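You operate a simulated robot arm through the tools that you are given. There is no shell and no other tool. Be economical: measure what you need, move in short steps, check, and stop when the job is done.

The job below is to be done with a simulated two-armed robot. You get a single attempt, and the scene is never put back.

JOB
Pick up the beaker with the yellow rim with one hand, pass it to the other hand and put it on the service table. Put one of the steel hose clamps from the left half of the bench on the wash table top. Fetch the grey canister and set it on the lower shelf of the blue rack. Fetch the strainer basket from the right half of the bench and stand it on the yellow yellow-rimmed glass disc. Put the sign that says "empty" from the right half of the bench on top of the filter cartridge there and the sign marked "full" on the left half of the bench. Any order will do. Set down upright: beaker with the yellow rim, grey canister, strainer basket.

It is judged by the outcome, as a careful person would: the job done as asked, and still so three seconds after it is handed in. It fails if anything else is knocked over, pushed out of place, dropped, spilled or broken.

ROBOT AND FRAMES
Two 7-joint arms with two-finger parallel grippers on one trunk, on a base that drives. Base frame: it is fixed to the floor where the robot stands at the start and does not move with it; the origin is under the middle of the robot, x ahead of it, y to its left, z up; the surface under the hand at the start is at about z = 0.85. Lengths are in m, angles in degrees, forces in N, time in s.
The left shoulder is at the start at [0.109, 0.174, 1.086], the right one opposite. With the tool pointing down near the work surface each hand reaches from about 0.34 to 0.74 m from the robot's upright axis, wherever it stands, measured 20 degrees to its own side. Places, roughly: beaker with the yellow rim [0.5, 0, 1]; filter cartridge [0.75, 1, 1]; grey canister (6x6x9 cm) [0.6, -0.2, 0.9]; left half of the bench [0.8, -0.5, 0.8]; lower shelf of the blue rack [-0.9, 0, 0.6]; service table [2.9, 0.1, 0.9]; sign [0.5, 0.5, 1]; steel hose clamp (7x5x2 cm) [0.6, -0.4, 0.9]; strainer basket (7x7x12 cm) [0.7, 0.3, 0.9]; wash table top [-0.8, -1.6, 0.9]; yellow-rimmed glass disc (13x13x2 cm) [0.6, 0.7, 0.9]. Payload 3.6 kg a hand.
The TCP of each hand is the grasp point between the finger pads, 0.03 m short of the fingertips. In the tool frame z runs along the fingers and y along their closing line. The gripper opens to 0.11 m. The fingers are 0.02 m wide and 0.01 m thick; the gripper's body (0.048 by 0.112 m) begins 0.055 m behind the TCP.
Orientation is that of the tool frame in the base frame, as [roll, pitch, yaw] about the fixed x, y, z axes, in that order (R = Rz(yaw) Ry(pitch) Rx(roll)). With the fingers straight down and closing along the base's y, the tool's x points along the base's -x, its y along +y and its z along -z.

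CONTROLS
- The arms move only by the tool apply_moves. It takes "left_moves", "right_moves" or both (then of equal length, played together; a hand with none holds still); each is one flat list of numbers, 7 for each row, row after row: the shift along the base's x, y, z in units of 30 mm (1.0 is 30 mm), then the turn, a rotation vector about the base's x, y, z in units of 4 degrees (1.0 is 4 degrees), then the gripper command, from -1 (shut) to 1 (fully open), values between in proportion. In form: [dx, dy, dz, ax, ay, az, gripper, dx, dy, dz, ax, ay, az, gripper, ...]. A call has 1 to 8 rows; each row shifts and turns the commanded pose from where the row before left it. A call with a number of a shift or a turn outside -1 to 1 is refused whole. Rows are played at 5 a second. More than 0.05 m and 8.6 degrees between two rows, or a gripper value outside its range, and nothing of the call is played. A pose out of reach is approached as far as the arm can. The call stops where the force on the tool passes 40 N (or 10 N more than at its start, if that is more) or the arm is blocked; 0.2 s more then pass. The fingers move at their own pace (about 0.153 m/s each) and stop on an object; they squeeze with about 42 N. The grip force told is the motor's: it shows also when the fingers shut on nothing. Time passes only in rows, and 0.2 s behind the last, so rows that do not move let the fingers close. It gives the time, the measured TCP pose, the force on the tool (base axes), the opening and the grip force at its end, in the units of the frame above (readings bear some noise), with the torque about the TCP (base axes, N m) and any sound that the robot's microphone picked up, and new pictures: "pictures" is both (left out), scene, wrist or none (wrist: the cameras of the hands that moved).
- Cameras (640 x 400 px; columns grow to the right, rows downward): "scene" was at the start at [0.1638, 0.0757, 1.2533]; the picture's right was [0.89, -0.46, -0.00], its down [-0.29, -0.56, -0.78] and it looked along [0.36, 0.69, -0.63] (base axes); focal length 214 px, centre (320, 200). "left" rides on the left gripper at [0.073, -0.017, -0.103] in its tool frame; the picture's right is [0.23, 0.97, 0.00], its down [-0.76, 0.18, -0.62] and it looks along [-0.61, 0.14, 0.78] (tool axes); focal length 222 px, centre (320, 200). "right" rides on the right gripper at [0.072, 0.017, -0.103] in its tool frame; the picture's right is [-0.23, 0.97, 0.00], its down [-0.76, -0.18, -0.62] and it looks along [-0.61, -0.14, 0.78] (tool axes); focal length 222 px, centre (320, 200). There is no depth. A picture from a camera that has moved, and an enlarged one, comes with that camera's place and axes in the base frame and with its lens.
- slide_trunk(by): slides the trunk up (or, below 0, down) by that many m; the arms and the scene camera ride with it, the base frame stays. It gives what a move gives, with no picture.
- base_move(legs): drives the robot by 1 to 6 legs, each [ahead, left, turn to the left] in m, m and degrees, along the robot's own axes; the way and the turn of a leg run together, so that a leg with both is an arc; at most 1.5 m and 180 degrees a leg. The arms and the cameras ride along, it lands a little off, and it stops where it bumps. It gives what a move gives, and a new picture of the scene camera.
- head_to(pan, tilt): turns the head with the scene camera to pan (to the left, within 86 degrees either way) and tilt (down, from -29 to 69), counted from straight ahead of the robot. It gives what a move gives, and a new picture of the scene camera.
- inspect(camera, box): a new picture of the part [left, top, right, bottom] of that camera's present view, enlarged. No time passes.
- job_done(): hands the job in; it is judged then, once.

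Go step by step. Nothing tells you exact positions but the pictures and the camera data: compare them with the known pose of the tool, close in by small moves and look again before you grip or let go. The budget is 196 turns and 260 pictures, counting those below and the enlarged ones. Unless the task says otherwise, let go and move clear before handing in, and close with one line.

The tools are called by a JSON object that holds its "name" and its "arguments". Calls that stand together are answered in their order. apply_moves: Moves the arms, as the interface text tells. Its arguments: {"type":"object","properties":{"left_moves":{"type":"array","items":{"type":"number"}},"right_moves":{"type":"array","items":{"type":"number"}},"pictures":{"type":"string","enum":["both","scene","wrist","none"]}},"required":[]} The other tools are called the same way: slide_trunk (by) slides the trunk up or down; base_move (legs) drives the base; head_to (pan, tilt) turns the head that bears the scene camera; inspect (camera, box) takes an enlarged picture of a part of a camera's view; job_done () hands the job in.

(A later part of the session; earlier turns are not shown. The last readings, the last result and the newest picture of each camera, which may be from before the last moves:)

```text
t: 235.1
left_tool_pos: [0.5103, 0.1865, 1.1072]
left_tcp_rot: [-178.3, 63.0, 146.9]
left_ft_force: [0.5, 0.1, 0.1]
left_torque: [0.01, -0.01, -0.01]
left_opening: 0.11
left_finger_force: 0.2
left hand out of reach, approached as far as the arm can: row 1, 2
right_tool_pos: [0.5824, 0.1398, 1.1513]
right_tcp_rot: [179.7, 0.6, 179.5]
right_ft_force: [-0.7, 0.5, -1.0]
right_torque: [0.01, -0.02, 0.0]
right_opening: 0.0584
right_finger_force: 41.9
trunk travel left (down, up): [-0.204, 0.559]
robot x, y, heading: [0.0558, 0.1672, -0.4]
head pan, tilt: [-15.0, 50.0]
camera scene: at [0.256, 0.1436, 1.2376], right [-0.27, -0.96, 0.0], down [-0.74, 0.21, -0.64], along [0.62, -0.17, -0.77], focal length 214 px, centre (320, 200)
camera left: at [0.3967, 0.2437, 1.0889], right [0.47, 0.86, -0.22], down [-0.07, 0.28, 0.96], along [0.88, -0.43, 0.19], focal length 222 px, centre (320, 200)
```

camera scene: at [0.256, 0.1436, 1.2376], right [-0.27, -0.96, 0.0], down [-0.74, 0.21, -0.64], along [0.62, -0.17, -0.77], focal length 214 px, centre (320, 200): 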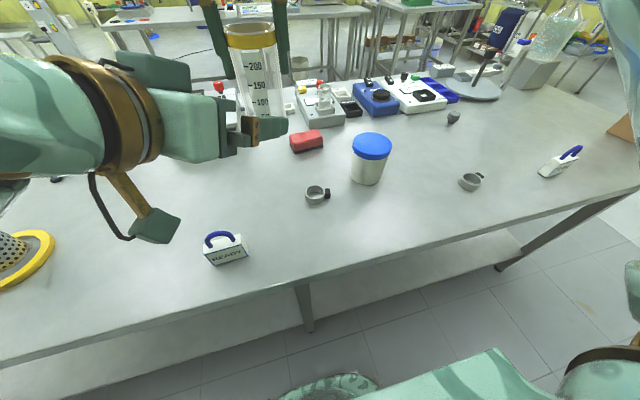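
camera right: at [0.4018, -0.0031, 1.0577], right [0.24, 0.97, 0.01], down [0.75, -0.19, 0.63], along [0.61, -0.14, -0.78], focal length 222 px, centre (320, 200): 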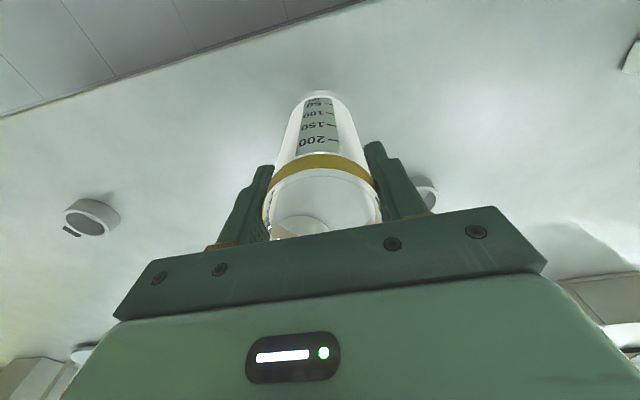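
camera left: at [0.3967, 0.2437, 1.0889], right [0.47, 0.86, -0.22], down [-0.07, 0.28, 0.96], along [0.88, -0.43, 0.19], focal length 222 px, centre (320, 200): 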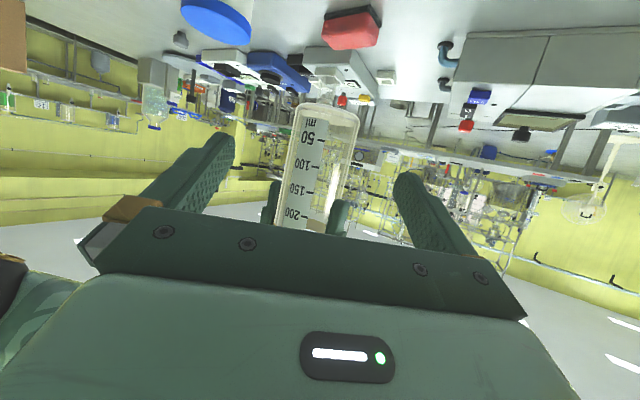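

The beaker is aligned with the left gripper axis. I increase vertical spacing (right up, left down), then draw the beaker back between the left fingers.

{"name": "apply_moves", "arguments": {"left_moves": [0, 0, -0.3, 0, 0, 0, 1, 0, 0, -0.3, 0, 0, 0, 1], "right_moves": [0, 0, 0.3, 0, 0, 0, -1, 0, 0, 0.2, 0, 0, 0, -1], "pictures": "none"}}

{"name": "apply_moves", "arguments": {"right_moves": [-0.6, 0.39, 0, 0, 0, 0, -1, -0.6, 0.39, 0, 0, 0, 0, -1], "pictures": "wrist"}}

{"name": "inspect", "arguments": {"camera": "left", "box": [160, 60, 480, 260]}}

```text
t: 235.7
left_tool_pos: [0.511, 0.1859, 1.0886]
left_tcp_rot: [-178.3, 63.1, 146.7]
left_ft_force: [0.2, -0.2, -0.1]
left_torque: [0.02, 0.01, 0.04]
left_opening: 0.1099
left_finger_force: 0.1
right_tool_pos: [0.5811, 0.14, 1.167]
right_tcp_rot: [179.7, 0.5, 179.4]
right_ft_force: [-0.1, -0.3, -0.5]
right_torque: [-0.03, 0.0, 0.02]
right_opening: 0.0584
right_finger_force: 42.1
trunk travel left (down, up): [-0.204, 0.559]
robot x, y, heading: [0.054, 0.1661, -0.8]
head pan, tilt: [-15.0, 50.0]
```

```text
t: 236.3
left_tool_pos: [0.5104, 0.1874, 1.0897]
left_tcp_rot: [-178.1, 63.1, 146.9]
left_ft_force: [-0.2, -0.9, -0.4]
left_torque: [-0.03, 0.01, 0.0]
left_opening: 0.11
left_finger_force: 0.0
right_tool_pos: [0.5457, 0.164, 1.1672]
right_tcp_rot: [179.7, 0.6, 179.3]
right_ft_force: [-0.6, -0.2, -1.0]
right_torque: [-0.02, 0.03, 0.05]
right_opening: 0.0583
right_finger_force: 42.1
trunk travel left (down, up): [-0.204, 0.559]
robot x, y, heading: [0.0578, 0.1682, -0.6]
head pan, tilt: [-15.0, 50.0]
camera right: at [0.4717, 0.1806, 1.271], right [0.24, 0.97, 0.01], down [0.75, -0.19, 0.63], along [0.61, -0.14, -0.78], focal length 222 px, centre (320, 200)
```

right: 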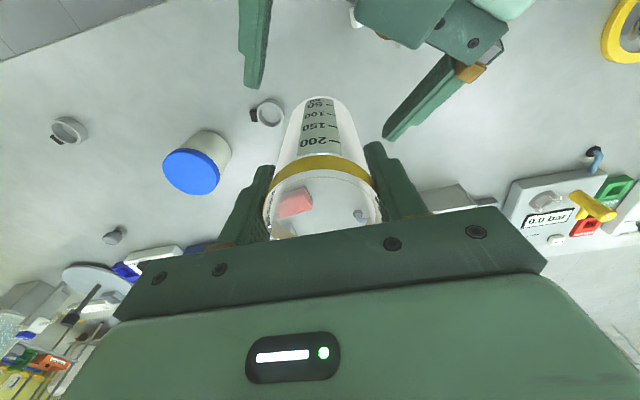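

```text
2.00 times, centred on (320, 160) of left
camera zoom: at [0.3963, 0.2447, 1.071], right [0.47, 0.86, -0.22], down [-0.07, 0.28, 0.96], along [0.88, -0.43, 0.19], focal length 444 px, centre (320, 280)
```

zoom: 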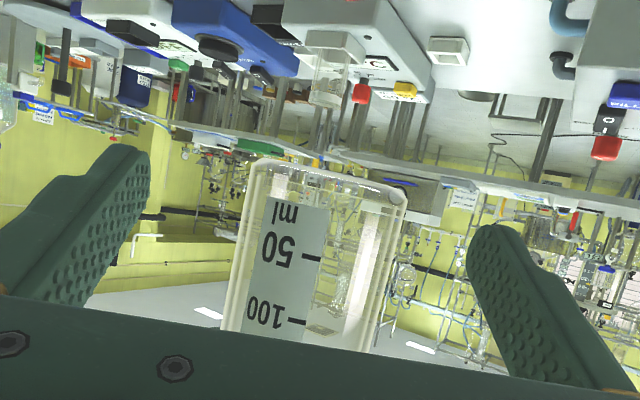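

{"name": "apply_moves", "arguments": {"right_moves": [-0.4, 0.26, 0, 0, 0, 0, -1, -0.4, 0.26, 0, 0, 0, 0, -1, -0.3, 0.2, 0, 0, 0, 0, -1], "pictures": "wrist"}}

{"name": "inspect", "arguments": {"camera": "left", "box": [160, 60, 480, 260]}}

```text
t: 237.1
left_tool_pos: [0.5113, 0.1872, 1.0877]
left_tcp_rot: [-178.4, 63.1, 146.8]
left_ft_force: [0.0, -0.9, -0.5]
left_torque: [-0.02, 0.02, 0.01]
left_opening: 0.11
left_finger_force: 0.0
right_tool_pos: [0.5117, 0.1849, 1.1663]
right_tcp_rot: [179.7, 0.6, 179.5]
right_ft_force: [0.6, 0.3, -1.3]
right_torque: [-0.04, -0.01, -0.01]
right_opening: 0.0584
right_finger_force: 41.9
trunk travel left (down, up): [-0.204, 0.559]
robot x, y, heading: [0.0563, 0.1649, -0.4]
head pan, tilt: [-15.0, 50.0]
camera right: at [0.4379, 0.2021, 1.2706], right [0.24, 0.97, 0.01], down [0.75, -0.19, 0.63], along [0.61, -0.14, -0.78], focal length 222 px, centre (320, 200)
```

right: 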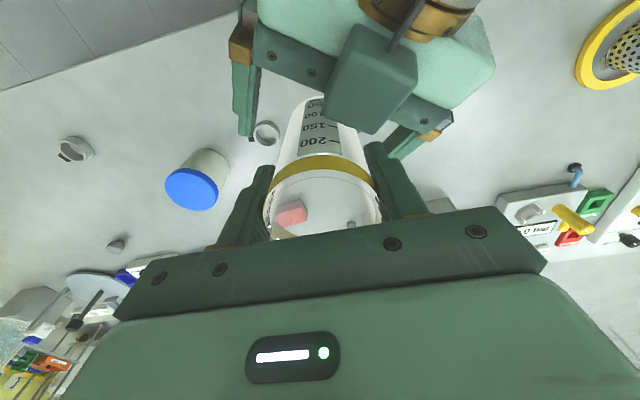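

```text
2.00 times, centred on (320, 160) of left
camera zoom: at [0.3963, 0.2447, 1.0711], right [0.47, 0.86, -0.22], down [-0.07, 0.28, 0.96], along [0.88, -0.43, 0.19], focal length 444 px, centre (320, 280)
```

zoom: 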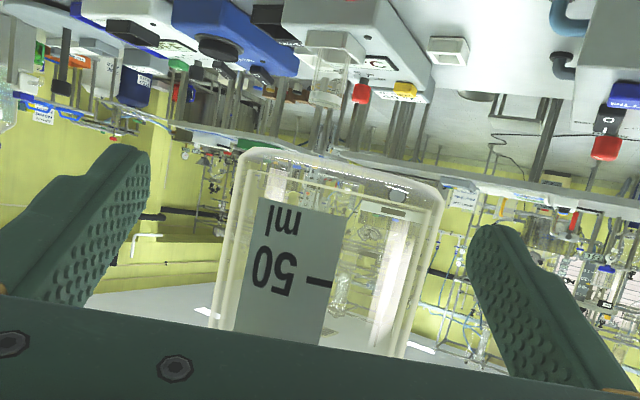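

The beaker sits between the left fingers. I close the left gripper.

{"name": "apply_moves", "arguments": {"left_moves": [0, 0, 0, 0, 0, 0, 0.4, 0, 0, 0, 0, 0, 0, 0.15, 0, 0, 0, 0, 0, 0, 0, 0, 0, 0, 0, 0, 0, -0.5, 0, 0, 0, 0, 0, 0, -1, 0, 0, 0, 0, 0, 0, -1], "pictures": "wrist"}}

```text
t: 238.5
left_tool_pos: [0.5112, 0.189, 1.0886]
left_tcp_rot: [-178.3, 63.0, 146.9]
left_ft_force: [13.0, 19.1, -3.2]
left_torque: [0.01, -0.03, 0.08]
left_opening: 0.0589
left_finger_force: 41.3
right_tool_pos: [0.5111, 0.184, 1.1677]
right_tcp_rot: [179.7, 0.4, 179.4]
right_ft_force: [-12.1, -19.0, 3.1]
right_torque: [-1.51, 1.02, -0.09]
right_opening: 0.0585
right_finger_force: 41.9
trunk travel left (down, up): [-0.204, 0.559]
robot x, y, heading: [0.0571, 0.1673, -0.9]
head pan, tilt: [-15.0, 50.0]
camera left: at [0.3969, 0.2449, 1.0709], right [0.47, 0.86, -0.22], down [-0.07, 0.28, 0.96], along [0.88, -0.43, 0.18], focal length 222 px, centre (320, 200)
```

left: 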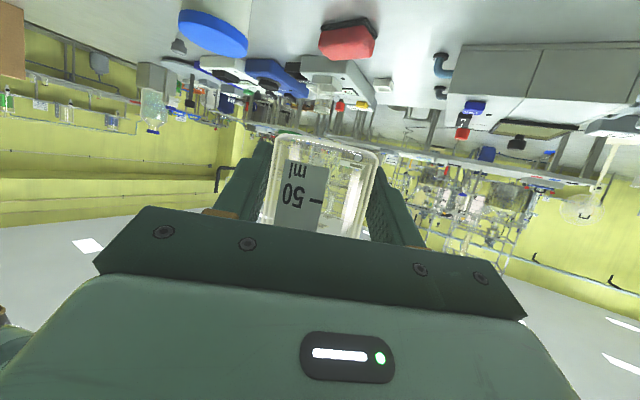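

Both hold it; I relax the small side load, then open the right hand.

{"name": "apply_moves", "arguments": {"left_moves": [0.05, 0.08, 0, 0, 0, 0, -1, 0, 0, 0, 0, 0, 0, -1], "pictures": "none"}}

{"name": "apply_moves", "arguments": {"right_moves": [0, 0, 0, 0, 0, 0, 0.15, 0, 0, 0, 0, 0, 0, 0.3, 0, 0, 0, 0, 0, 0, 0.5, 0, 0, 0, 0, 0, 0, 0.5], "pictures": "none"}}

```text
t: 239.1
left_tool_pos: [0.5122, 0.1876, 1.0877]
left_tcp_rot: [-178.4, 63.1, 146.6]
left_ft_force: [4.3, -1.9, -2.4]
left_torque: [0.98, -0.16, 0.08]
left_opening: 0.0587
left_finger_force: 41.9
right_tool_pos: [0.512, 0.1849, 1.1675]
right_tcp_rot: [179.6, 0.6, 179.7]
right_ft_force: [-5.3, 1.4, 1.6]
right_torque: [-0.83, 0.58, -0.04]
right_opening: 0.0585
right_finger_force: 42.3
trunk travel left (down, up): [-0.204, 0.559]
robot x, y, heading: [0.0551, 0.1673, -0.5]
head pan, tilt: [-15.0, 50.0]
```

```text
t: 240.1
left_tool_pos: [0.5132, 0.1899, 1.0893]
left_tcp_rot: [-178.4, 63.1, 146.8]
left_ft_force: [0.1, 0.0, -0.1]
left_torque: [0.03, 0.04, 0.01]
left_opening: 0.0587
left_finger_force: 41.9
right_tool_pos: [0.5105, 0.1842, 1.1657]
right_tcp_rot: [179.8, 0.5, 179.5]
right_ft_force: [-0.2, -0.3, -0.6]
right_torque: [0.0, 0.0, 0.02]
right_opening: 0.0825
right_finger_force: 0.1
trunk travel left (down, up): [-0.204, 0.559]
robot x, y, heading: [0.0597, 0.1666, -0.4]
head pan, tilt: [-15.0, 50.0]
```

The right hand is free of load. I separate: right up, left down.

{"name": "apply_moves", "arguments": {"left_moves": [0, 0, -0.4, 0, 0, 0, -1, 0, 0, -0.4, 0, 0, 0, -1, 0, 0, -0.2, 0, 0, 0, -1], "right_moves": [0, 0, 0.8, 0, 0, 0, 0.6, 0, 0, 0.8, 0, 0, 0, 0.6, 0, 0, 0.8, 0, 0, 0, 0.6], "pictures": "both"}}

```text
t: 240.9
left_tool_pos: [0.5122, 0.1891, 1.0585]
left_tcp_rot: [-178.3, 63.1, 146.8]
left_ft_force: [-0.7, 0.5, 0.5]
left_torque: [0.01, 0.03, 0.01]
left_opening: 0.0587
left_finger_force: 40.8
right_tool_pos: [0.5113, 0.1853, 1.2391]
right_tcp_rot: [179.7, 0.7, 179.4]
right_ft_force: [0.4, -0.2, -0.1]
right_torque: [-0.03, -0.03, 0.02]
right_opening: 0.0881
right_finger_force: 0.1
trunk travel left (down, up): [-0.204, 0.559]
robot x, y, heading: [0.0603, 0.1638, -0.6]
head pan, tilt: [-15.0, 50.0]
camera scene: at [0.255, 0.1441, 1.2379], right [-0.27, -0.96, 0.0], down [-0.74, 0.21, -0.64], along [0.62, -0.17, -0.77], focal length 214 px, centre (320, 200)
camera right: at [0.4382, 0.2022, 1.3433], right [0.24, 0.97, 0.01], down [0.75, -0.19, 0.63], along [0.61, -0.14, -0.78], focal length 222 px, centre (320, 200)
camera left: at [0.3975, 0.2468, 1.0406], right [0.47, 0.86, -0.22], down [-0.07, 0.28, 0.96], along [0.88, -0.43, 0.19], focal length 222 px, centre (320, 200)
```

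scene: 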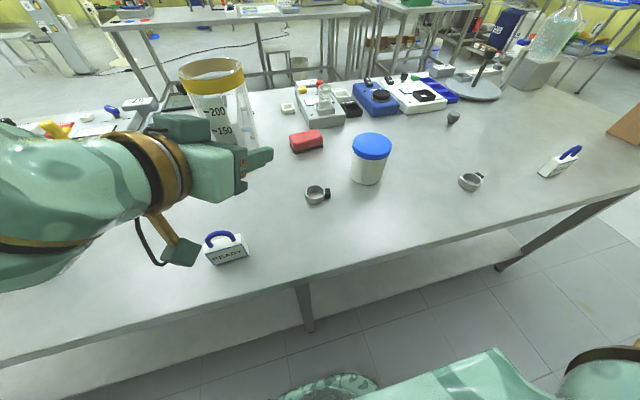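
right: 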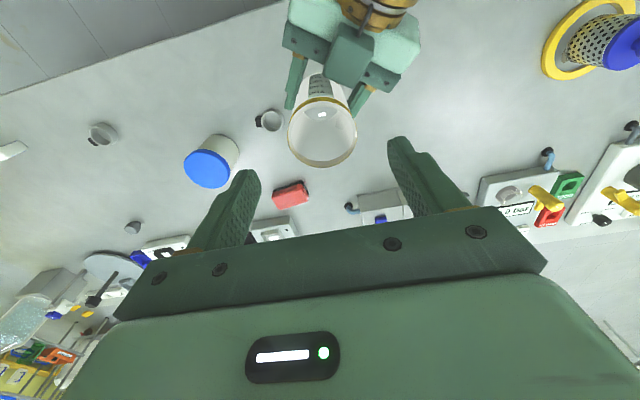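
left: 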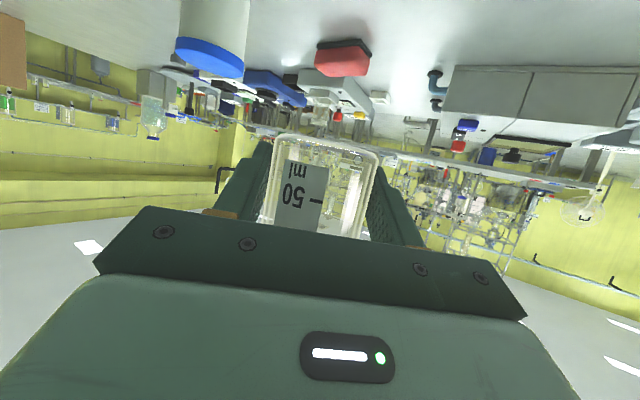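

Hand-over done: the left hand holds the beaker upright. I move the right hand aside, back off and drive round the bench's right end.

{"name": "apply_moves", "arguments": {"right_moves": [0, -1, 0, 0, 0, 0, 1, 0, -1, 0, 0, 0, 0, 1, 0, -1, 0, 0, 0, 0, 1, 0, -1, -0.5, 0, 0, 0, 1, 0, -1, -0.5, 0, 0, 0, 1, 0, -1, -0.5, 0, 0, 0, 1, 0, -1, -0.5, 0, 0, 0, 1], "left_moves": [0, 0, 0, 0, 0, 0, -1, 0, 0.3, 0, 0, 0, 0, -1, 0, 0.3, 0, 0, 0, 0, -1, 0, 0.3, 0, 0, 0, 0, -1, 0, 0, 0, 0, 0, 0, -1, 0, 0, 0, 0, 0, 0, -1, 0, 0, 0, 0, 0, 0, -1], "pictures": "none"}}

{"name": "base_move", "arguments": {"legs": [[-0.18, 0, 0.5], [0, -1.4, 0], [0, -0.5, 0]]}}

{"name": "head_to", "arguments": {"pan": 0, "tilt": 25}}

```text
t: 242.5
left_tool_pos: [0.5206, 0.2099, 1.0612]
left_tcp_rot: [-178.5, 62.9, 146.7]
left_ft_force: [-0.1, -0.4, -0.5]
left_torque: [0.01, 0.01, 0.01]
left_opening: 0.0585
left_finger_force: 42.2
left hand out of reach, approached as far as the arm can: row 3, 4
right_tool_pos: [0.5124, -0.0265, 1.1783]
right_tcp_rot: [179.7, 0.5, 179.5]
right_ft_force: [0.0, 0.0, 0.2]
right_torque: [0.03, -0.01, -0.01]
right_opening: 0.1096
right_finger_force: 0.0
trunk travel left (down, up): [-0.204, 0.559]
robot x, y, heading: [0.0549, 0.1667, -0.7]
head pan, tilt: [-15.0, 50.0]
```

```text
t: 253.2
left_tool_pos: [0.3456, -1.6929, 1.0599]
left_tcp_rot: [-178.3, 63.0, 147.7]
left_ft_force: [0.2, -0.1, -0.1]
left_torque: [0.03, 0.02, 0.02]
left_opening: 0.0585
left_finger_force: 41.6
right_tool_pos: [0.341, -1.9308, 1.1784]
right_tcp_rot: [179.7, 0.5, -179.6]
right_ft_force: [0.6, 0.2, 0.3]
right_torque: [0.04, -0.03, 0.01]
right_opening: 0.11
right_finger_force: 0.1
trunk travel left (down, up): [-0.204, 0.559]
robot x, y, heading: [-0.1163, -1.7499, 0.5]
head pan, tilt: [-15.0, 50.0]
camera scene: at [0.081, -1.7657, 1.2377], right [-0.25, -0.97, 0.0], down [-0.74, 0.19, -0.64], along [0.62, -0.16, -0.77], focal length 214 px, centre (320, 200)
```

scene: 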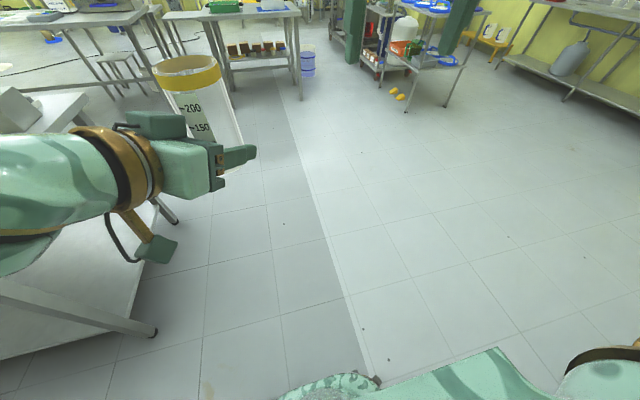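

```text
t: 254.1
left_tool_pos: [0.3453, -1.6935, 1.0611]
left_tcp_rot: [-178.2, 63.0, 147.8]
left_ft_force: [-0.6, 0.9, 0.2]
left_torque: [-0.03, 0.01, -0.01]
left_opening: 0.0584
left_finger_force: 41.8
right_tool_pos: [0.3398, -1.9299, 1.1792]
right_tcp_rot: [179.8, 0.5, -179.5]
right_ft_force: [0.2, -0.4, 0.3]
right_torque: [0.0, 0.0, -0.02]
right_opening: 0.1099
right_finger_force: 0.0
trunk travel left (down, up): [-0.204, 0.559]
robot x, y, heading: [-0.1152, -1.744, 0.4]
head pan, tilt: [0.0, 25.0]
camera scene: at [0.0986, -1.7451, 1.2752], right [0.01, -1.0, 0.0], down [-0.42, 0.0, -0.91], along [0.91, 0.01, -0.42], focal length 214 px, centre (320, 200)
```

scene: 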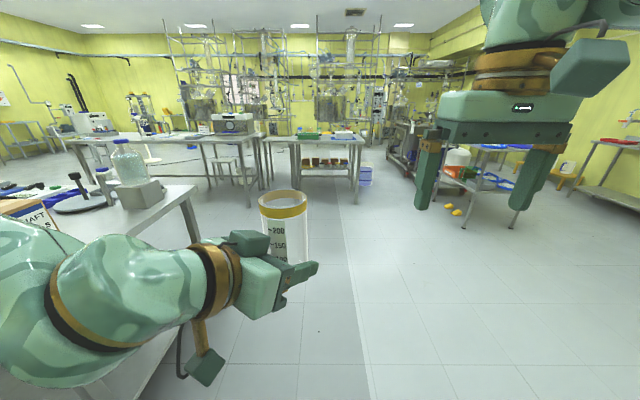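

The service table is the one ahead-left (front edge x≈2.5, y≈−0.8…1.0). I drive past the bench end and into the aisle before it.

{"name": "base_move", "arguments": {"legs": [[1.5, 0, -0.4], [0.25, 0, 0], [0, 1.4, 0]]}}

{"name": "head_to", "arguments": {"pan": 15, "tilt": 30}}

```text
t: 269.6
left_tool_pos: [2.0977, -0.2756, 1.0596]
left_tcp_rot: [-178.3, 62.9, 147.6]
left_ft_force: [0.3, 0.3, 0.4]
left_torque: [-0.01, 0.02, 0.0]
left_opening: 0.0584
left_finger_force: 42.0
right_tool_pos: [2.0923, -0.5122, 1.1795]
right_tcp_rot: [179.7, 0.5, -179.9]
right_ft_force: [-0.7, 0.5, -0.2]
right_torque: [-0.01, 0.01, 0.01]
right_opening: 0.1098
right_finger_force: 0.0
trunk travel left (down, up): [-0.204, 0.559]
robot x, y, heading: [1.6366, -0.3277, 0.2]
head pan, tilt: [0.0, 25.0]
camera scene: at [1.8519, -0.3272, 1.2752], right [0.0, -1.0, 0.0], down [-0.42, 0.0, -0.91], along [0.91, 0.0, -0.42], focal length 214 px, centre (320, 200)
```

scene: 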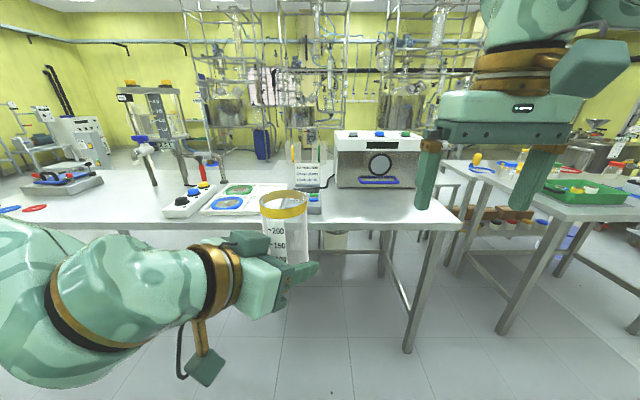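

```text
t: 270.3
left_tool_pos: [2.0978, -0.2765, 1.0606]
left_tcp_rot: [-178.3, 63.0, 147.5]
left_ft_force: [0.1, 0.4, -0.7]
left_torque: [0.01, 0.06, -0.03]
left_opening: 0.0581
left_finger_force: 42.6
right_tool_pos: [2.0939, -0.5117, 1.1781]
right_tcp_rot: [179.7, 0.5, -179.7]
right_ft_force: [-0.7, 0.8, -0.6]
right_torque: [0.0, -0.03, 0.01]
right_opening: 0.1097
right_finger_force: 0.1
trunk travel left (down, up): [-0.204, 0.559]
robot x, y, heading: [1.6313, -0.3243, -0.1]
head pan, tilt: [15.0, 30.0]
camera scene: at [1.8471, -0.3041, 1.2673], right [0.26, -0.97, 0.0], down [-0.48, -0.13, -0.87], along [0.84, 0.23, -0.5], focal length 214 px, centre (320, 200)
```

scene: 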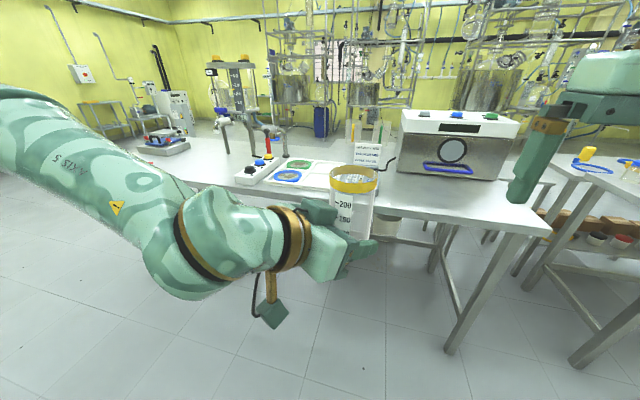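

A free strip lies in front of the white box at y≈−0.55. I drive there in two steps and check the edge.

{"name": "base_move", "arguments": {"legs": [[0, -0.28, 0], [0.3, 0, 0]]}}

{"name": "head_to", "arguments": {"pan": 5, "tilt": 50}}

```text
t: 273.9
left_tool_pos: [2.4006, -0.5512, 1.061]
left_tcp_rot: [-178.3, 63.0, 147.5]
left_ft_force: [-0.4, -0.3, -0.4]
left_torque: [-0.04, 0.03, 0.0]
left_opening: 0.0582
left_finger_force: 42.3
right_tool_pos: [2.3944, -0.7886, 1.1798]
right_tcp_rot: [179.8, 0.5, -179.9]
right_ft_force: [-0.2, -0.1, -0.3]
right_torque: [0.0, 0.03, 0.01]
right_opening: 0.1101
right_finger_force: 0.0
trunk travel left (down, up): [-0.204, 0.559]
robot x, y, heading: [1.9343, -0.6027, 0.3]
head pan, tilt: [15.0, 30.0]
camera scene: at [2.149, -0.5793, 1.2671], right [0.26, -0.97, 0.0], down [-0.48, -0.13, -0.87], along [0.84, 0.23, -0.5], focal length 214 px, centre (320, 200)
```

scene: 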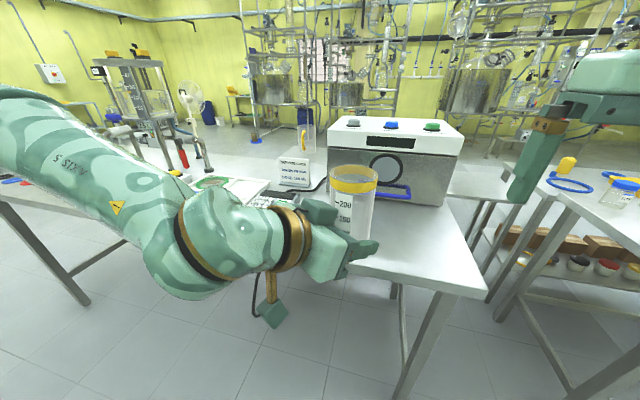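

```text
t: 274.7
left_tool_pos: [2.3988, -0.5516, 1.0608]
left_tcp_rot: [-178.3, 62.9, 147.4]
left_ft_force: [-1.0, 1.2, -0.3]
left_torque: [0.03, 0.03, -0.01]
left_opening: 0.0582
left_finger_force: 42.3
right_tool_pos: [2.3928, -0.7889, 1.1788]
right_tcp_rot: [179.7, 0.5, -179.9]
right_ft_force: [-0.5, -0.2, -0.2]
right_torque: [0.01, 0.03, 0.0]
right_opening: 0.1103
right_finger_force: 0.0
trunk travel left (down, up): [-0.204, 0.559]
robot x, y, heading: [1.9374, -0.6032, 0.2]
head pan, tilt: [5.0, 50.0]
camera scene: at [2.1374, -0.596, 1.2378], right [0.09, -1.0, 0.0], down [-0.76, -0.07, -0.64], along [0.64, 0.06, -0.77], focal length 214 px, centre (320, 200)
```

scene: 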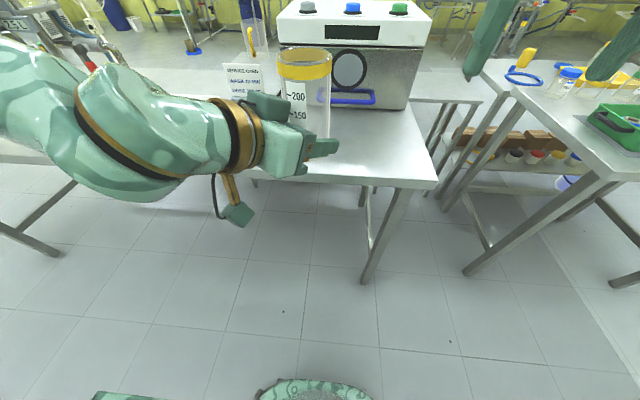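

Edge at x≈2.49, height ≈0.896. I drive 0.16 m forward, then lower the beaker while letting it drift outward.

{"name": "base_move", "arguments": {"legs": [[0.155, -0.03, 0]]}}

{"name": "apply_moves", "arguments": {"left_moves": [0, 0.5, -0.5, 0, 0, 0, -1, 0, 0.5, -0.5, 0, 0, 0, -1, 0, 0.4, -0.6, 0, 0, 0, -1], "pictures": "both"}}

```text
t: 276.1
left_tool_pos: [2.5568, -0.5822, 1.0595]
left_tcp_rot: [-178.3, 63.0, 147.4]
left_ft_force: [0.1, -0.4, -0.5]
left_torque: [-0.01, 0.0, -0.03]
left_opening: 0.0582
left_finger_force: 42.3
right_tool_pos: [2.5511, -0.8189, 1.1797]
right_tcp_rot: [179.8, 0.5, -180.0]
right_ft_force: [-0.3, -0.4, 0.1]
right_torque: [0.0, 0.03, -0.05]
right_opening: 0.1098
right_finger_force: 0.0
trunk travel left (down, up): [-0.204, 0.559]
robot x, y, heading: [2.0895, -0.631, -0.1]
head pan, tilt: [5.0, 50.0]
camera scene: at [2.2951, -0.6265, 1.2375], right [0.09, -1.0, 0.0], down [-0.76, -0.07, -0.64], along [0.64, 0.06, -0.77], focal length 214 px, centre (320, 200)
```

scene: 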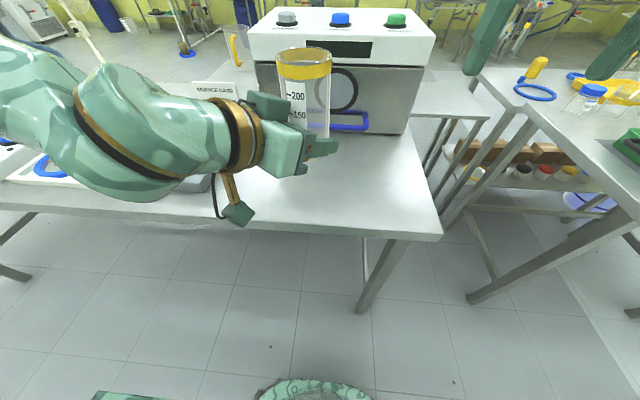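

```text
t: 276.9
left_tool_pos: [2.5769, -0.5447, 1.0158]
left_tcp_rot: [-178.2, 63.0, 147.4]
left_ft_force: [0.5, 0.1, 0.0]
left_torque: [0.01, 0.01, -0.02]
left_opening: 0.0582
left_finger_force: 41.4
left hand out of reach, approached as far as the arm can: row 1, 2, 3
right_tool_pos: [2.5501, -0.8181, 1.1791]
right_tcp_rot: [179.7, 0.5, -179.9]
right_ft_force: [-0.3, 0.5, -0.5]
right_torque: [-0.01, 0.01, -0.02]
right_opening: 0.1101
right_finger_force: 0.0
trunk travel left (down, up): [-0.204, 0.559]
robot x, y, heading: [2.0917, -0.6311, -0.0]
head pan, tilt: [5.0, 50.0]
camera scene: at [2.2941, -0.6257, 1.2377], right [0.09, -1.0, 0.0], down [-0.76, -0.07, -0.64], along [0.64, 0.06, -0.77], focal length 214 px, centre (320, 200)
camera left: at [2.4612, -0.4892, 0.9977], right [0.46, 0.86, -0.22], down [-0.07, 0.28, 0.96], along [0.89, -0.43, 0.18], focal length 222 px, centre (320, 200)
```

scene: 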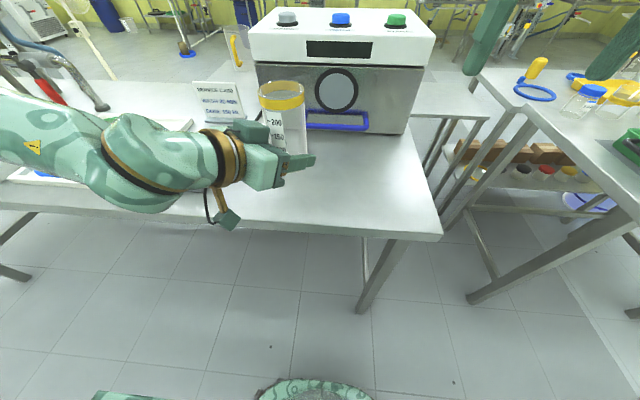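
left: 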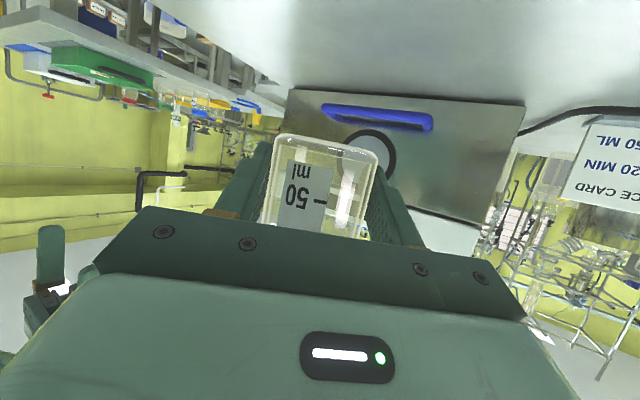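

The arm is at its low limit here. I return it to its comfortable pose and lower with the trunk in small steps instead.

{"name": "apply_moves", "arguments": {"left_moves": [-0.3, -0.5, 0.6, 0, 0, 0, -1, -0.3, -0.4, 0.6, 0, 0, 0, -1, 0, -0.2, 0.5, 0, 0, 0, -1], "pictures": "none"}}

{"name": "slide_trunk", "arguments": {"by": -0.04}}

```text
t: 277.8
left_tool_pos: [2.5604, -0.5807, 1.0684]
left_tcp_rot: [-178.4, 63.0, 147.3]
left_ft_force: [-0.4, -1.0, 0.1]
left_torque: [0.01, 0.02, 0.04]
left_opening: 0.0581
left_finger_force: 41.7
left hand out of reach, approached as far as the arm can: row 2
right_tool_pos: [2.5492, -0.8182, 1.1792]
right_tcp_rot: [179.6, 0.6, 180.0]
right_ft_force: [0.5, -0.1, 0.2]
right_torque: [-0.01, 0.03, -0.01]
right_opening: 0.1103
right_finger_force: 0.1
trunk travel left (down, up): [-0.204, 0.559]
robot x, y, heading: [2.0937, -0.6303, 0.2]
head pan, tilt: [5.0, 50.0]
```

```text
t: 278.6
left_tool_pos: [2.5692, -0.5806, 1.0196]
left_tcp_rot: [-176.6, 61.7, 148.8]
left_ft_force: [0.6, -0.3, 0.2]
left_torque: [0.02, 0.03, 0.03]
left_opening: 0.0583
left_finger_force: 41.7
right_tool_pos: [2.5482, -0.8201, 1.1405]
right_tcp_rot: [179.6, 0.6, 179.9]
right_ft_force: [0.2, 0.2, -0.3]
right_torque: [0.01, -0.01, -0.02]
right_opening: 0.1101
right_finger_force: 0.0
trunk travel left (down, up): [-0.164, 0.599]
robot x, y, heading: [2.0951, -0.6343, 0.2]
head pan, tilt: [5.0, 50.0]
```

{"name": "slide_trunk", "arguments": {"by": -0.04}}

{"name": "apply_moves", "arguments": {"left_moves": [0, 0, 0, 0, 0, 0, -1], "pictures": "both"}}

```text
t: 279.4
left_tool_pos: [2.5845, -0.581, 0.9604]
left_tcp_rot: [-173.7, 59.3, 151.3]
left_ft_force: [-0.8, -0.1, -0.3]
left_torque: [0.03, 0.02, 0.03]
left_opening: 0.0582
left_finger_force: 41.9
right_tool_pos: [2.5497, -0.8187, 1.0999]
right_tcp_rot: [179.8, 0.6, -180.0]
right_ft_force: [-0.6, 0.1, -0.2]
right_torque: [0.0, -0.03, -0.01]
right_opening: 0.1103
right_finger_force: 0.1
trunk travel left (down, up): [-0.124, 0.639]
robot x, y, heading: [2.0909, -0.6319, 0.1]
head pan, tilt: [5.0, 50.0]
```

```text
t: 279.8
left_tool_pos: [2.5848, -0.5806, 0.9586]
left_tcp_rot: [-173.7, 59.1, 151.3]
left_ft_force: [-0.3, -0.1, 0.9]
left_torque: [-0.01, -0.01, 0.03]
left_opening: 0.0581
left_finger_force: 42.0
right_tool_pos: [2.5506, -0.8194, 1.0993]
right_tcp_rot: [179.8, 0.4, -179.9]
right_ft_force: [0.0, 0.0, 1.5]
right_torque: [-0.02, 0.01, 0.0]
right_opening: 0.11
right_finger_force: 0.1
trunk travel left (down, up): [-0.124, 0.639]
robot x, y, heading: [2.0925, -0.6317, -0.1]
head pan, tilt: [5.0, 50.0]
camera scene: at [2.3396, -0.6262, 1.1533], right [0.09, -1.0, 0.0], down [-0.76, -0.07, -0.64], along [0.64, 0.06, -0.77], focal length 214 px, centre (320, 200)
camera left: at [2.47, -0.5251, 0.9518], right [0.44, 0.86, -0.25], down [0.01, 0.27, 0.96], along [0.9, -0.43, 0.11], focal length 222 px, centre (320, 200)
```

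scene: 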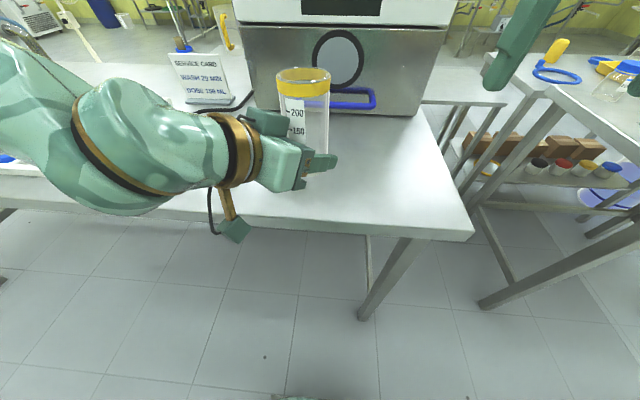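
left: 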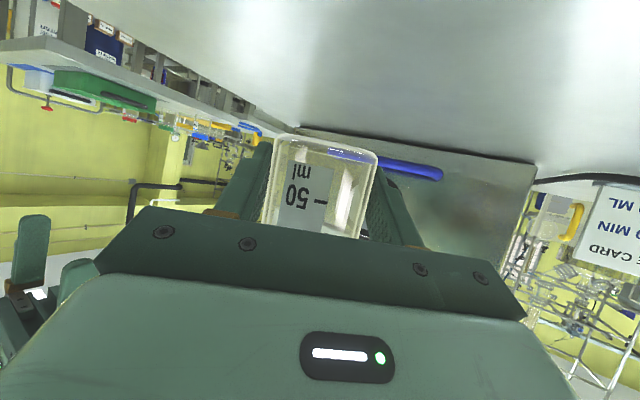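

The lean tilted the beaker ~5°. I move the base back 2.5 cm, correct the tilt, and lower with the arm a bit.

{"name": "base_move", "arguments": {"legs": [[-0.03, 0, 0]]}}

{"name": "apply_moves", "arguments": {"left_moves": [0, 0.3, 0, 0, -0.65, 0, -1, 0, 0.3, 0, 0, -0.6, 0, -1, 0, 0.2, 0, 0, 0, 0, -1], "pictures": "none"}}

```text
t: 280.6
left_tool_pos: [2.5546, -0.581, 0.9606]
left_tcp_rot: [-173.8, 59.1, 151.4]
left_ft_force: [0.1, 0.0, -0.8]
left_torque: [-0.01, 0.03, 0.03]
left_opening: 0.0579
left_finger_force: 42.0
right_tool_pos: [2.5193, -0.8182, 1.0998]
right_tcp_rot: [179.7, 0.6, -179.9]
right_ft_force: [-0.5, -0.2, 0.1]
right_torque: [0.0, -0.03, -0.04]
right_opening: 0.1099
right_finger_force: 0.0
trunk travel left (down, up): [-0.124, 0.639]
robot x, y, heading: [2.0625, -0.6309, -0.1]
head pan, tilt: [5.0, 50.0]
camera scene: at [2.308, -0.6262, 1.1537], right [0.09, -1.0, 0.0], down [-0.76, -0.07, -0.64], along [0.64, 0.06, -0.77], focal length 214 px, centre (320, 200)
```

scene: 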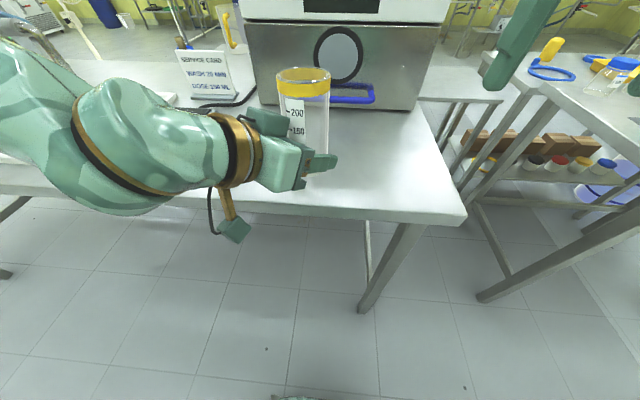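

```text
t: 281.4
left_tool_pos: [2.5723, -0.5645, 0.9619]
left_tcp_rot: [-179.1, 63.4, 146.6]
left_ft_force: [0.6, 0.1, -0.4]
left_torque: [-0.01, 0.03, -0.05]
left_opening: 0.0581
left_finger_force: 41.4
left hand out of reach, approached as far as the arm can: row 1, 2
right_tool_pos: [2.5206, -0.8193, 1.0996]
right_tcp_rot: [179.7, 0.5, -179.8]
right_ft_force: [-0.2, -0.1, 0.0]
right_torque: [0.03, 0.03, 0.0]
right_opening: 0.11
right_finger_force: 0.1
trunk travel left (down, up): [-0.124, 0.639]
robot x, y, heading: [2.0663, -0.6337, -0.0]
head pan, tilt: [5.0, 50.0]
```

{"name": "apply_moves", "arguments": {"left_moves": [-0.3, 0.7, -0.2, 0, 0, 0, -1, -0.2, 0.7, -0.2, 0, 0, 0, -1, -0.2, 0.5, -0.2, 0, 0, 0, -1], "pictures": "none"}}

{"name": "slide_trunk", "arguments": {"by": -0.02}}

{"name": "inspect", "arguments": {"camera": "scene", "box": [180, 60, 400, 240]}}

```text
t: 282.2
left_tool_pos: [2.5859, -0.5136, 0.9507]
left_tcp_rot: [-179.0, 63.3, 146.8]
left_ft_force: [1.0, -0.2, -0.3]
left_torque: [0.03, -0.03, -0.01]
left_opening: 0.0581
left_finger_force: 41.6
left hand out of reach, approached as far as the arm can: row 1, 2, 3
right_tool_pos: [2.5201, -0.8184, 1.0993]
right_tcp_rot: [179.7, 0.5, -179.9]
right_ft_force: [-0.1, -0.3, 0.4]
right_torque: [0.02, 0.0, 0.01]
right_opening: 0.1098
right_finger_force: 0.2
trunk travel left (down, up): [-0.124, 0.639]
robot x, y, heading: [2.0609, -0.6345, 0.2]
head pan, tilt: [5.0, 50.0]
```

```text
t: 282.9
left_tool_pos: [2.5928, -0.5126, 0.9232]
left_tcp_rot: [-177.5, 62.1, 148.1]
left_ft_force: [0.3, 0.4, -0.6]
left_torque: [0.0, -0.02, 0.0]
left_opening: 0.0582
left_finger_force: 41.8
right_tool_pos: [2.5189, -0.8197, 1.08]
right_tcp_rot: [179.7, 0.7, -179.9]
right_ft_force: [-0.8, 0.0, -0.3]
right_torque: [0.0, -0.04, -0.02]
right_opening: 0.1101
right_finger_force: 0.0
trunk travel left (down, up): [-0.104, 0.659]
robot x, y, heading: [2.0644, -0.6323, -0.2]
head pan, tilt: [5.0, 50.0]
```

```text
2.22 times, centred on (290, 150) of scene
camera zoom: at [2.3209, -0.6261, 1.1321], right [0.09, -1.0, 0.0], down [-0.76, -0.07, -0.64], along [0.64, 0.06, -0.77], focal length 477 px, centre (387, 311)
```

zoom: 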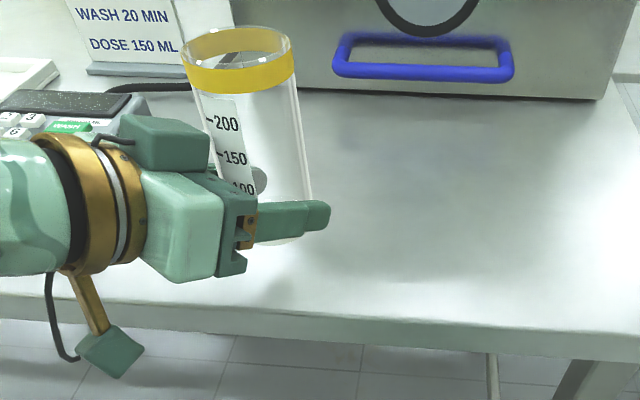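

Nearly down. I correct the residual tilt, then lower a last few millimetres.

{"name": "apply_moves", "arguments": {"left_moves": [0, 0.1, 0, 0, -0.4, 0, -1, 0, 0, 0, 0, 0, 0, -1], "pictures": "none"}}

{"name": "apply_moves", "arguments": {"left_moves": [0, 0.15, -0.1, 0, 0, 0, -1, 0, 0, 0, 0, 0, 0, -1], "pictures": "both"}}

```text
t: 283.5
left_tool_pos: [2.5969, -0.5108, 0.9231]
left_tcp_rot: [-179.2, 63.6, 146.4]
left_ft_force: [-0.4, -0.4, 0.0]
left_torque: [-0.03, 0.02, 0.01]
left_opening: 0.0583
left_finger_force: 42.2
left hand out of reach, approached as far as the arm can: row 1
right_tool_pos: [2.5197, -0.8194, 1.0798]
right_tcp_rot: [179.7, 0.5, -180.0]
right_ft_force: [-0.3, 0.4, 0.8]
right_torque: [0.0, -0.02, -0.02]
right_opening: 0.1099
right_finger_force: 0.0
trunk travel left (down, up): [-0.104, 0.659]
robot x, y, heading: [2.0629, -0.6335, 0.0]
head pan, tilt: [5.0, 50.0]
```

```text
t: 284.1
left_tool_pos: [2.5974, -0.5058, 0.9197]
left_tcp_rot: [-179.4, 63.6, 146.4]
left_ft_force: [-0.2, 0.3, -0.5]
left_torque: [-0.01, 0.05, 0.02]
left_opening: 0.0579
left_finger_force: 42.0
right_tool_pos: [2.521, -0.8183, 1.0785]
right_tcp_rot: [179.7, 0.5, -179.9]
right_ft_force: [-0.1, 0.7, -0.4]
right_torque: [0.02, 0.04, -0.02]
right_opening: 0.11
right_finger_force: 0.1
trunk travel left (down, up): [-0.104, 0.659]
robot x, y, heading: [2.0631, -0.6309, 0.1]
head pan, tilt: [5.0, 50.0]
camera scene: at [2.322, -0.6262, 1.1318], right [0.09, -1.0, 0.0], down [-0.76, -0.07, -0.64], along [0.64, 0.06, -0.77], focal length 214 px, centre (320, 200)
camera left: at [2.4827, -0.4496, 0.9007], right [0.46, 0.86, -0.21], down [-0.08, 0.27, 0.96], along [0.88, -0.43, 0.19], focal length 222 px, centre (320, 200)
```

scene: 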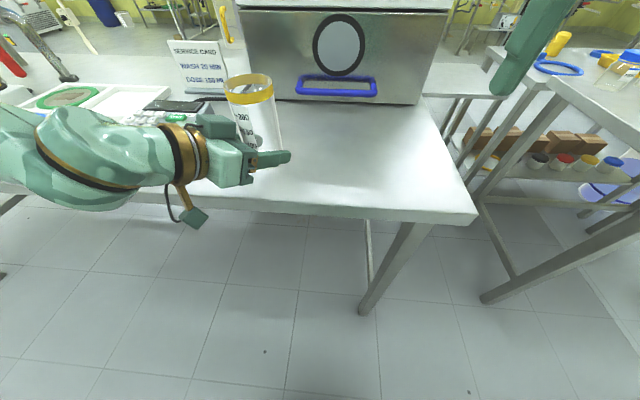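
left: 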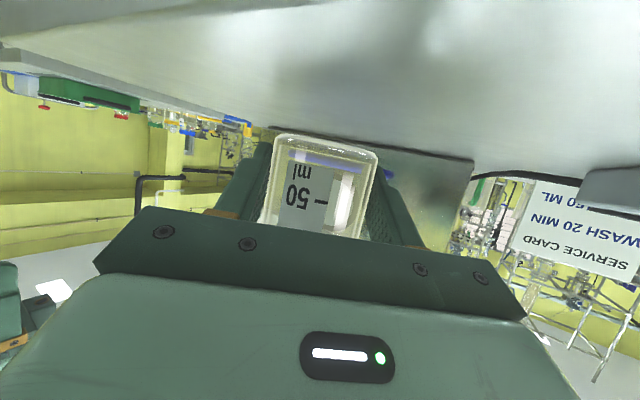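

The camera housing is close to the table edge, so I back the base 3.5 cm before the final lowering.

{"name": "base_move", "arguments": {"legs": [[-0.035, 0, 0]]}}

{"name": "apply_moves", "arguments": {"left_moves": [0, 0.15, -0.1, 0, 0, 0, -1, 0, 0, 0, 0, 0, 0, -1], "pictures": "none"}}

{"name": "apply_moves", "arguments": {"left_moves": [0, 0.15, -0.1, 0, 0, 0, -1, 0, 0, 0, 0, 0, 0, -1], "pictures": "none"}}

```text
t: 285.0
left_tool_pos: [2.5594, -0.5067, 0.9204]
left_tcp_rot: [-179.3, 63.5, 146.3]
left_ft_force: [-0.3, 0.5, -0.5]
left_torque: [-0.01, 0.03, -0.02]
left_opening: 0.0577
left_finger_force: 41.8
right_tool_pos: [2.4824, -0.8188, 1.0804]
right_tcp_rot: [179.7, 0.7, 180.0]
right_ft_force: [-0.5, 0.2, 0.5]
right_torque: [0.02, -0.03, 0.0]
right_opening: 0.1102
right_finger_force: 0.1
trunk travel left (down, up): [-0.104, 0.659]
robot x, y, heading: [2.0258, -0.6334, 0.2]
head pan, tilt: [5.0, 50.0]
camera scene: at [2.2852, -0.6263, 1.1323], right [0.09, -1.0, 0.0], down [-0.76, -0.07, -0.64], along [0.64, 0.06, -0.77], focal length 214 px, centre (320, 200)
```

scene: 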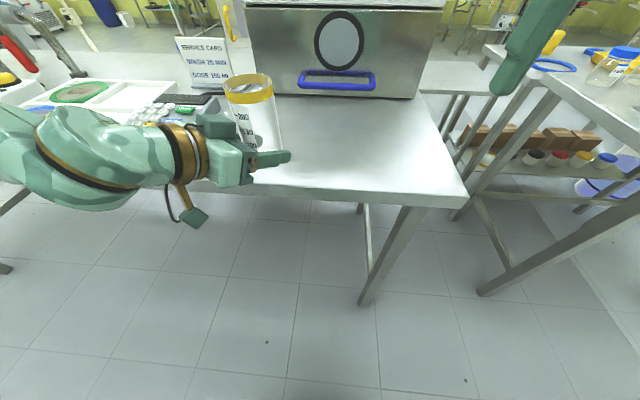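

```text
t: 285.6
left_tool_pos: [2.5623, -0.5021, 0.9175]
left_tcp_rot: [-179.3, 63.3, 146.4]
left_ft_force: [0.5, 0.3, 1.2]
left_torque: [0.01, 0.01, 0.02]
left_opening: 0.0579
left_finger_force: 42.7
right_tool_pos: [2.4835, -0.8187, 1.0789]
right_tcp_rot: [179.7, 0.5, -180.0]
right_ft_force: [-1.0, -0.2, -0.5]
right_torque: [0.03, 0.03, 0.03]
right_opening: 0.1099
right_finger_force: 0.2
trunk travel left (down, up): [-0.104, 0.659]
robot x, y, heading: [2.0244, -0.6312, 0.1]
head pan, tilt: [5.0, 50.0]
```

```text
t: 286.2
left_tool_pos: [2.5624, -0.498, 0.9134]
left_tcp_rot: [-179.1, 63.5, 146.4]
left_ft_force: [-0.5, 0.2, 0.8]
left_torque: [0.04, -0.01, -0.01]
left_opening: 0.0579
left_finger_force: 41.7
right_tool_pos: [2.483, -0.8201, 1.0789]
right_tcp_rot: [179.7, 0.6, 180.0]
right_ft_force: [-0.1, -0.4, 0.3]
right_torque: [0.0, 0.0, -0.01]
right_opening: 0.11
right_finger_force: 0.0
trunk travel left (down, up): [-0.104, 0.659]
robot x, y, heading: [2.0257, -0.6317, -0.1]
head pan, tilt: [5.0, 50.0]
```

{"name": "apply_moves", "arguments": {"left_moves": [0, 0.05, -0.1, 0, 0, 0, -1, 0, 0, 0, 0, 0, 0, -1], "pictures": "none"}}

{"name": "apply_moves", "arguments": {"left_moves": [0, 0.05, -0.1, 0, 0, 0, -1, 0, 0, 0, 0, 0, 0, -1], "pictures": "none"}}

{"name": "inspect", "arguments": {"camera": "scene", "box": [160, 60, 320, 220]}}

```text
t: 286.8
left_tool_pos: [2.5629, -0.4961, 0.9107]
left_tcp_rot: [-179.0, 63.4, 146.4]
left_ft_force: [0.5, -0.1, 0.6]
left_torque: [0.02, -0.01, -0.01]
left_opening: 0.058
left_finger_force: 41.7
right_tool_pos: [2.4838, -0.8191, 1.0787]
right_tcp_rot: [179.6, 0.6, 179.9]
right_ft_force: [0.0, 0.2, 0.0]
right_torque: [0.01, -0.02, -0.02]
right_opening: 0.11
right_finger_force: 0.0
trunk travel left (down, up): [-0.104, 0.659]
robot x, y, heading: [2.0257, -0.6346, 0.1]
head pan, tilt: [5.0, 50.0]
```

```text
t: 287.4
left_tool_pos: [2.5629, -0.4948, 0.9068]
left_tcp_rot: [-179.1, 63.4, 146.4]
left_ft_force: [0.3, -0.1, -0.1]
left_torque: [-0.01, 0.03, -0.02]
left_opening: 0.0581
left_finger_force: 42.2
right_tool_pos: [2.4841, -0.8184, 1.0788]
right_tcp_rot: [179.7, 0.6, -179.9]
right_ft_force: [0.5, 0.0, -0.8]
right_torque: [0.0, 0.01, 0.01]
right_opening: 0.1099
right_finger_force: 0.0
trunk travel left (down, up): [-0.104, 0.659]
robot x, y, heading: [2.0248, -0.6349, -0.1]
head pan, tilt: [5.0, 50.0]
```

```text
2.50 times, centred on (240, 140) of scene
camera zoom: at [2.2867, -0.6263, 1.1318], right [0.09, -1.0, 0.0], down [-0.76, -0.07, -0.64], along [0.64, 0.06, -0.77], focal length 536 px, centre (520, 350)
```

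zoom: 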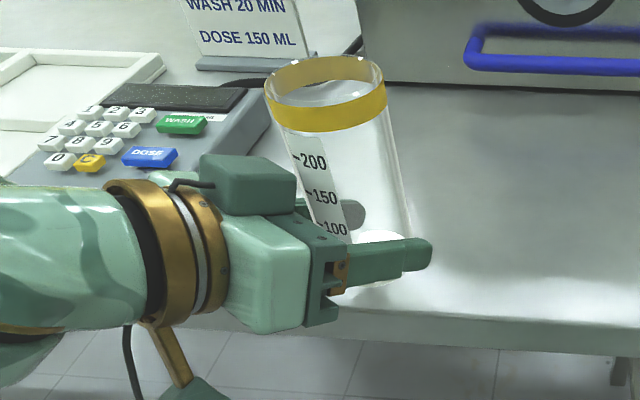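

{"name": "apply_moves", "arguments": {"left_moves": [0, 0.05, -0.1, 0, 0, 0, -1, 0, 0, 0, 0, 0, 0, -1], "pictures": "none"}}

{"name": "apply_moves", "arguments": {"left_moves": [0, 0, -0.1, 0, 0, 0, -1, 0, 0, 0, 0, 0, 0, -1], "pictures": "none"}}

{"name": "apply_moves", "arguments": {"left_moves": [0, 0, -0.1, 0, 0, 0, -1, 0, 0, 0, 0, 0, 0, -1], "pictures": "wrist"}}

```text
t: 288.0
left_tool_pos: [2.5631, -0.4919, 0.9052]
left_tcp_rot: [-179.2, 63.4, 146.3]
left_ft_force: [0.7, -0.6, 0.1]
left_torque: [-0.02, 0.01, 0.02]
left_opening: 0.0578
left_finger_force: 41.4
right_tool_pos: [2.4843, -0.8197, 1.0794]
right_tcp_rot: [179.7, 0.6, -180.0]
right_ft_force: [0.3, -0.5, 0.3]
right_torque: [-0.02, 0.0, 0.02]
right_opening: 0.1101
right_finger_force: 0.1
trunk travel left (down, up): [-0.104, 0.659]
robot x, y, heading: [2.0278, -0.6307, 0.0]
head pan, tilt: [5.0, 50.0]
```

```text
t: 288.6
left_tool_pos: [2.5633, -0.492, 0.9022]
left_tcp_rot: [-179.0, 63.4, 146.4]
left_ft_force: [0.3, 0.6, 0.1]
left_torque: [0.0, 0.04, 0.02]
left_opening: 0.0578
left_finger_force: 41.9
right_tool_pos: [2.4851, -0.8192, 1.0782]
right_tcp_rot: [179.7, 0.7, 179.9]
right_ft_force: [-0.9, 0.1, 0.2]
right_torque: [0.0, -0.01, 0.02]
right_opening: 0.1101
right_finger_force: 0.0
trunk travel left (down, up): [-0.104, 0.659]
robot x, y, heading: [2.0275, -0.6297, -0.2]
head pan, tilt: [5.0, 50.0]
```

```text
t: 289.2
left_tool_pos: [2.5628, -0.4921, 0.8975]
left_tcp_rot: [-179.1, 63.4, 146.4]
left_ft_force: [0.9, -0.5, -0.4]
left_torque: [0.02, -0.03, -0.01]
left_opening: 0.0578
left_finger_force: 41.9
right_tool_pos: [2.4845, -0.819, 1.0793]
right_tcp_rot: [179.8, 0.6, -180.0]
right_ft_force: [0.3, 0.5, 0.3]
right_torque: [-0.02, -0.02, -0.01]
right_opening: 0.11
right_finger_force: 0.1
trunk travel left (down, up): [-0.104, 0.659]
robot x, y, heading: [2.0286, -0.6307, 0.1]
head pan, tilt: [5.0, 50.0]
camera left: at [2.449, -0.4361, 0.8799], right [0.47, 0.86, -0.21], down [-0.07, 0.27, 0.96], along [0.88, -0.43, 0.19], focal length 222 px, centre (320, 200)
```

left: 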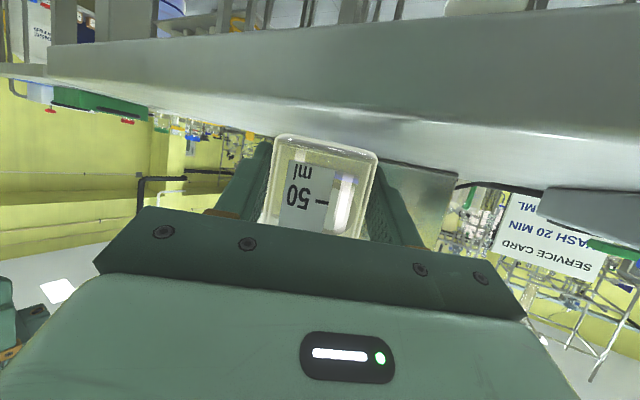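

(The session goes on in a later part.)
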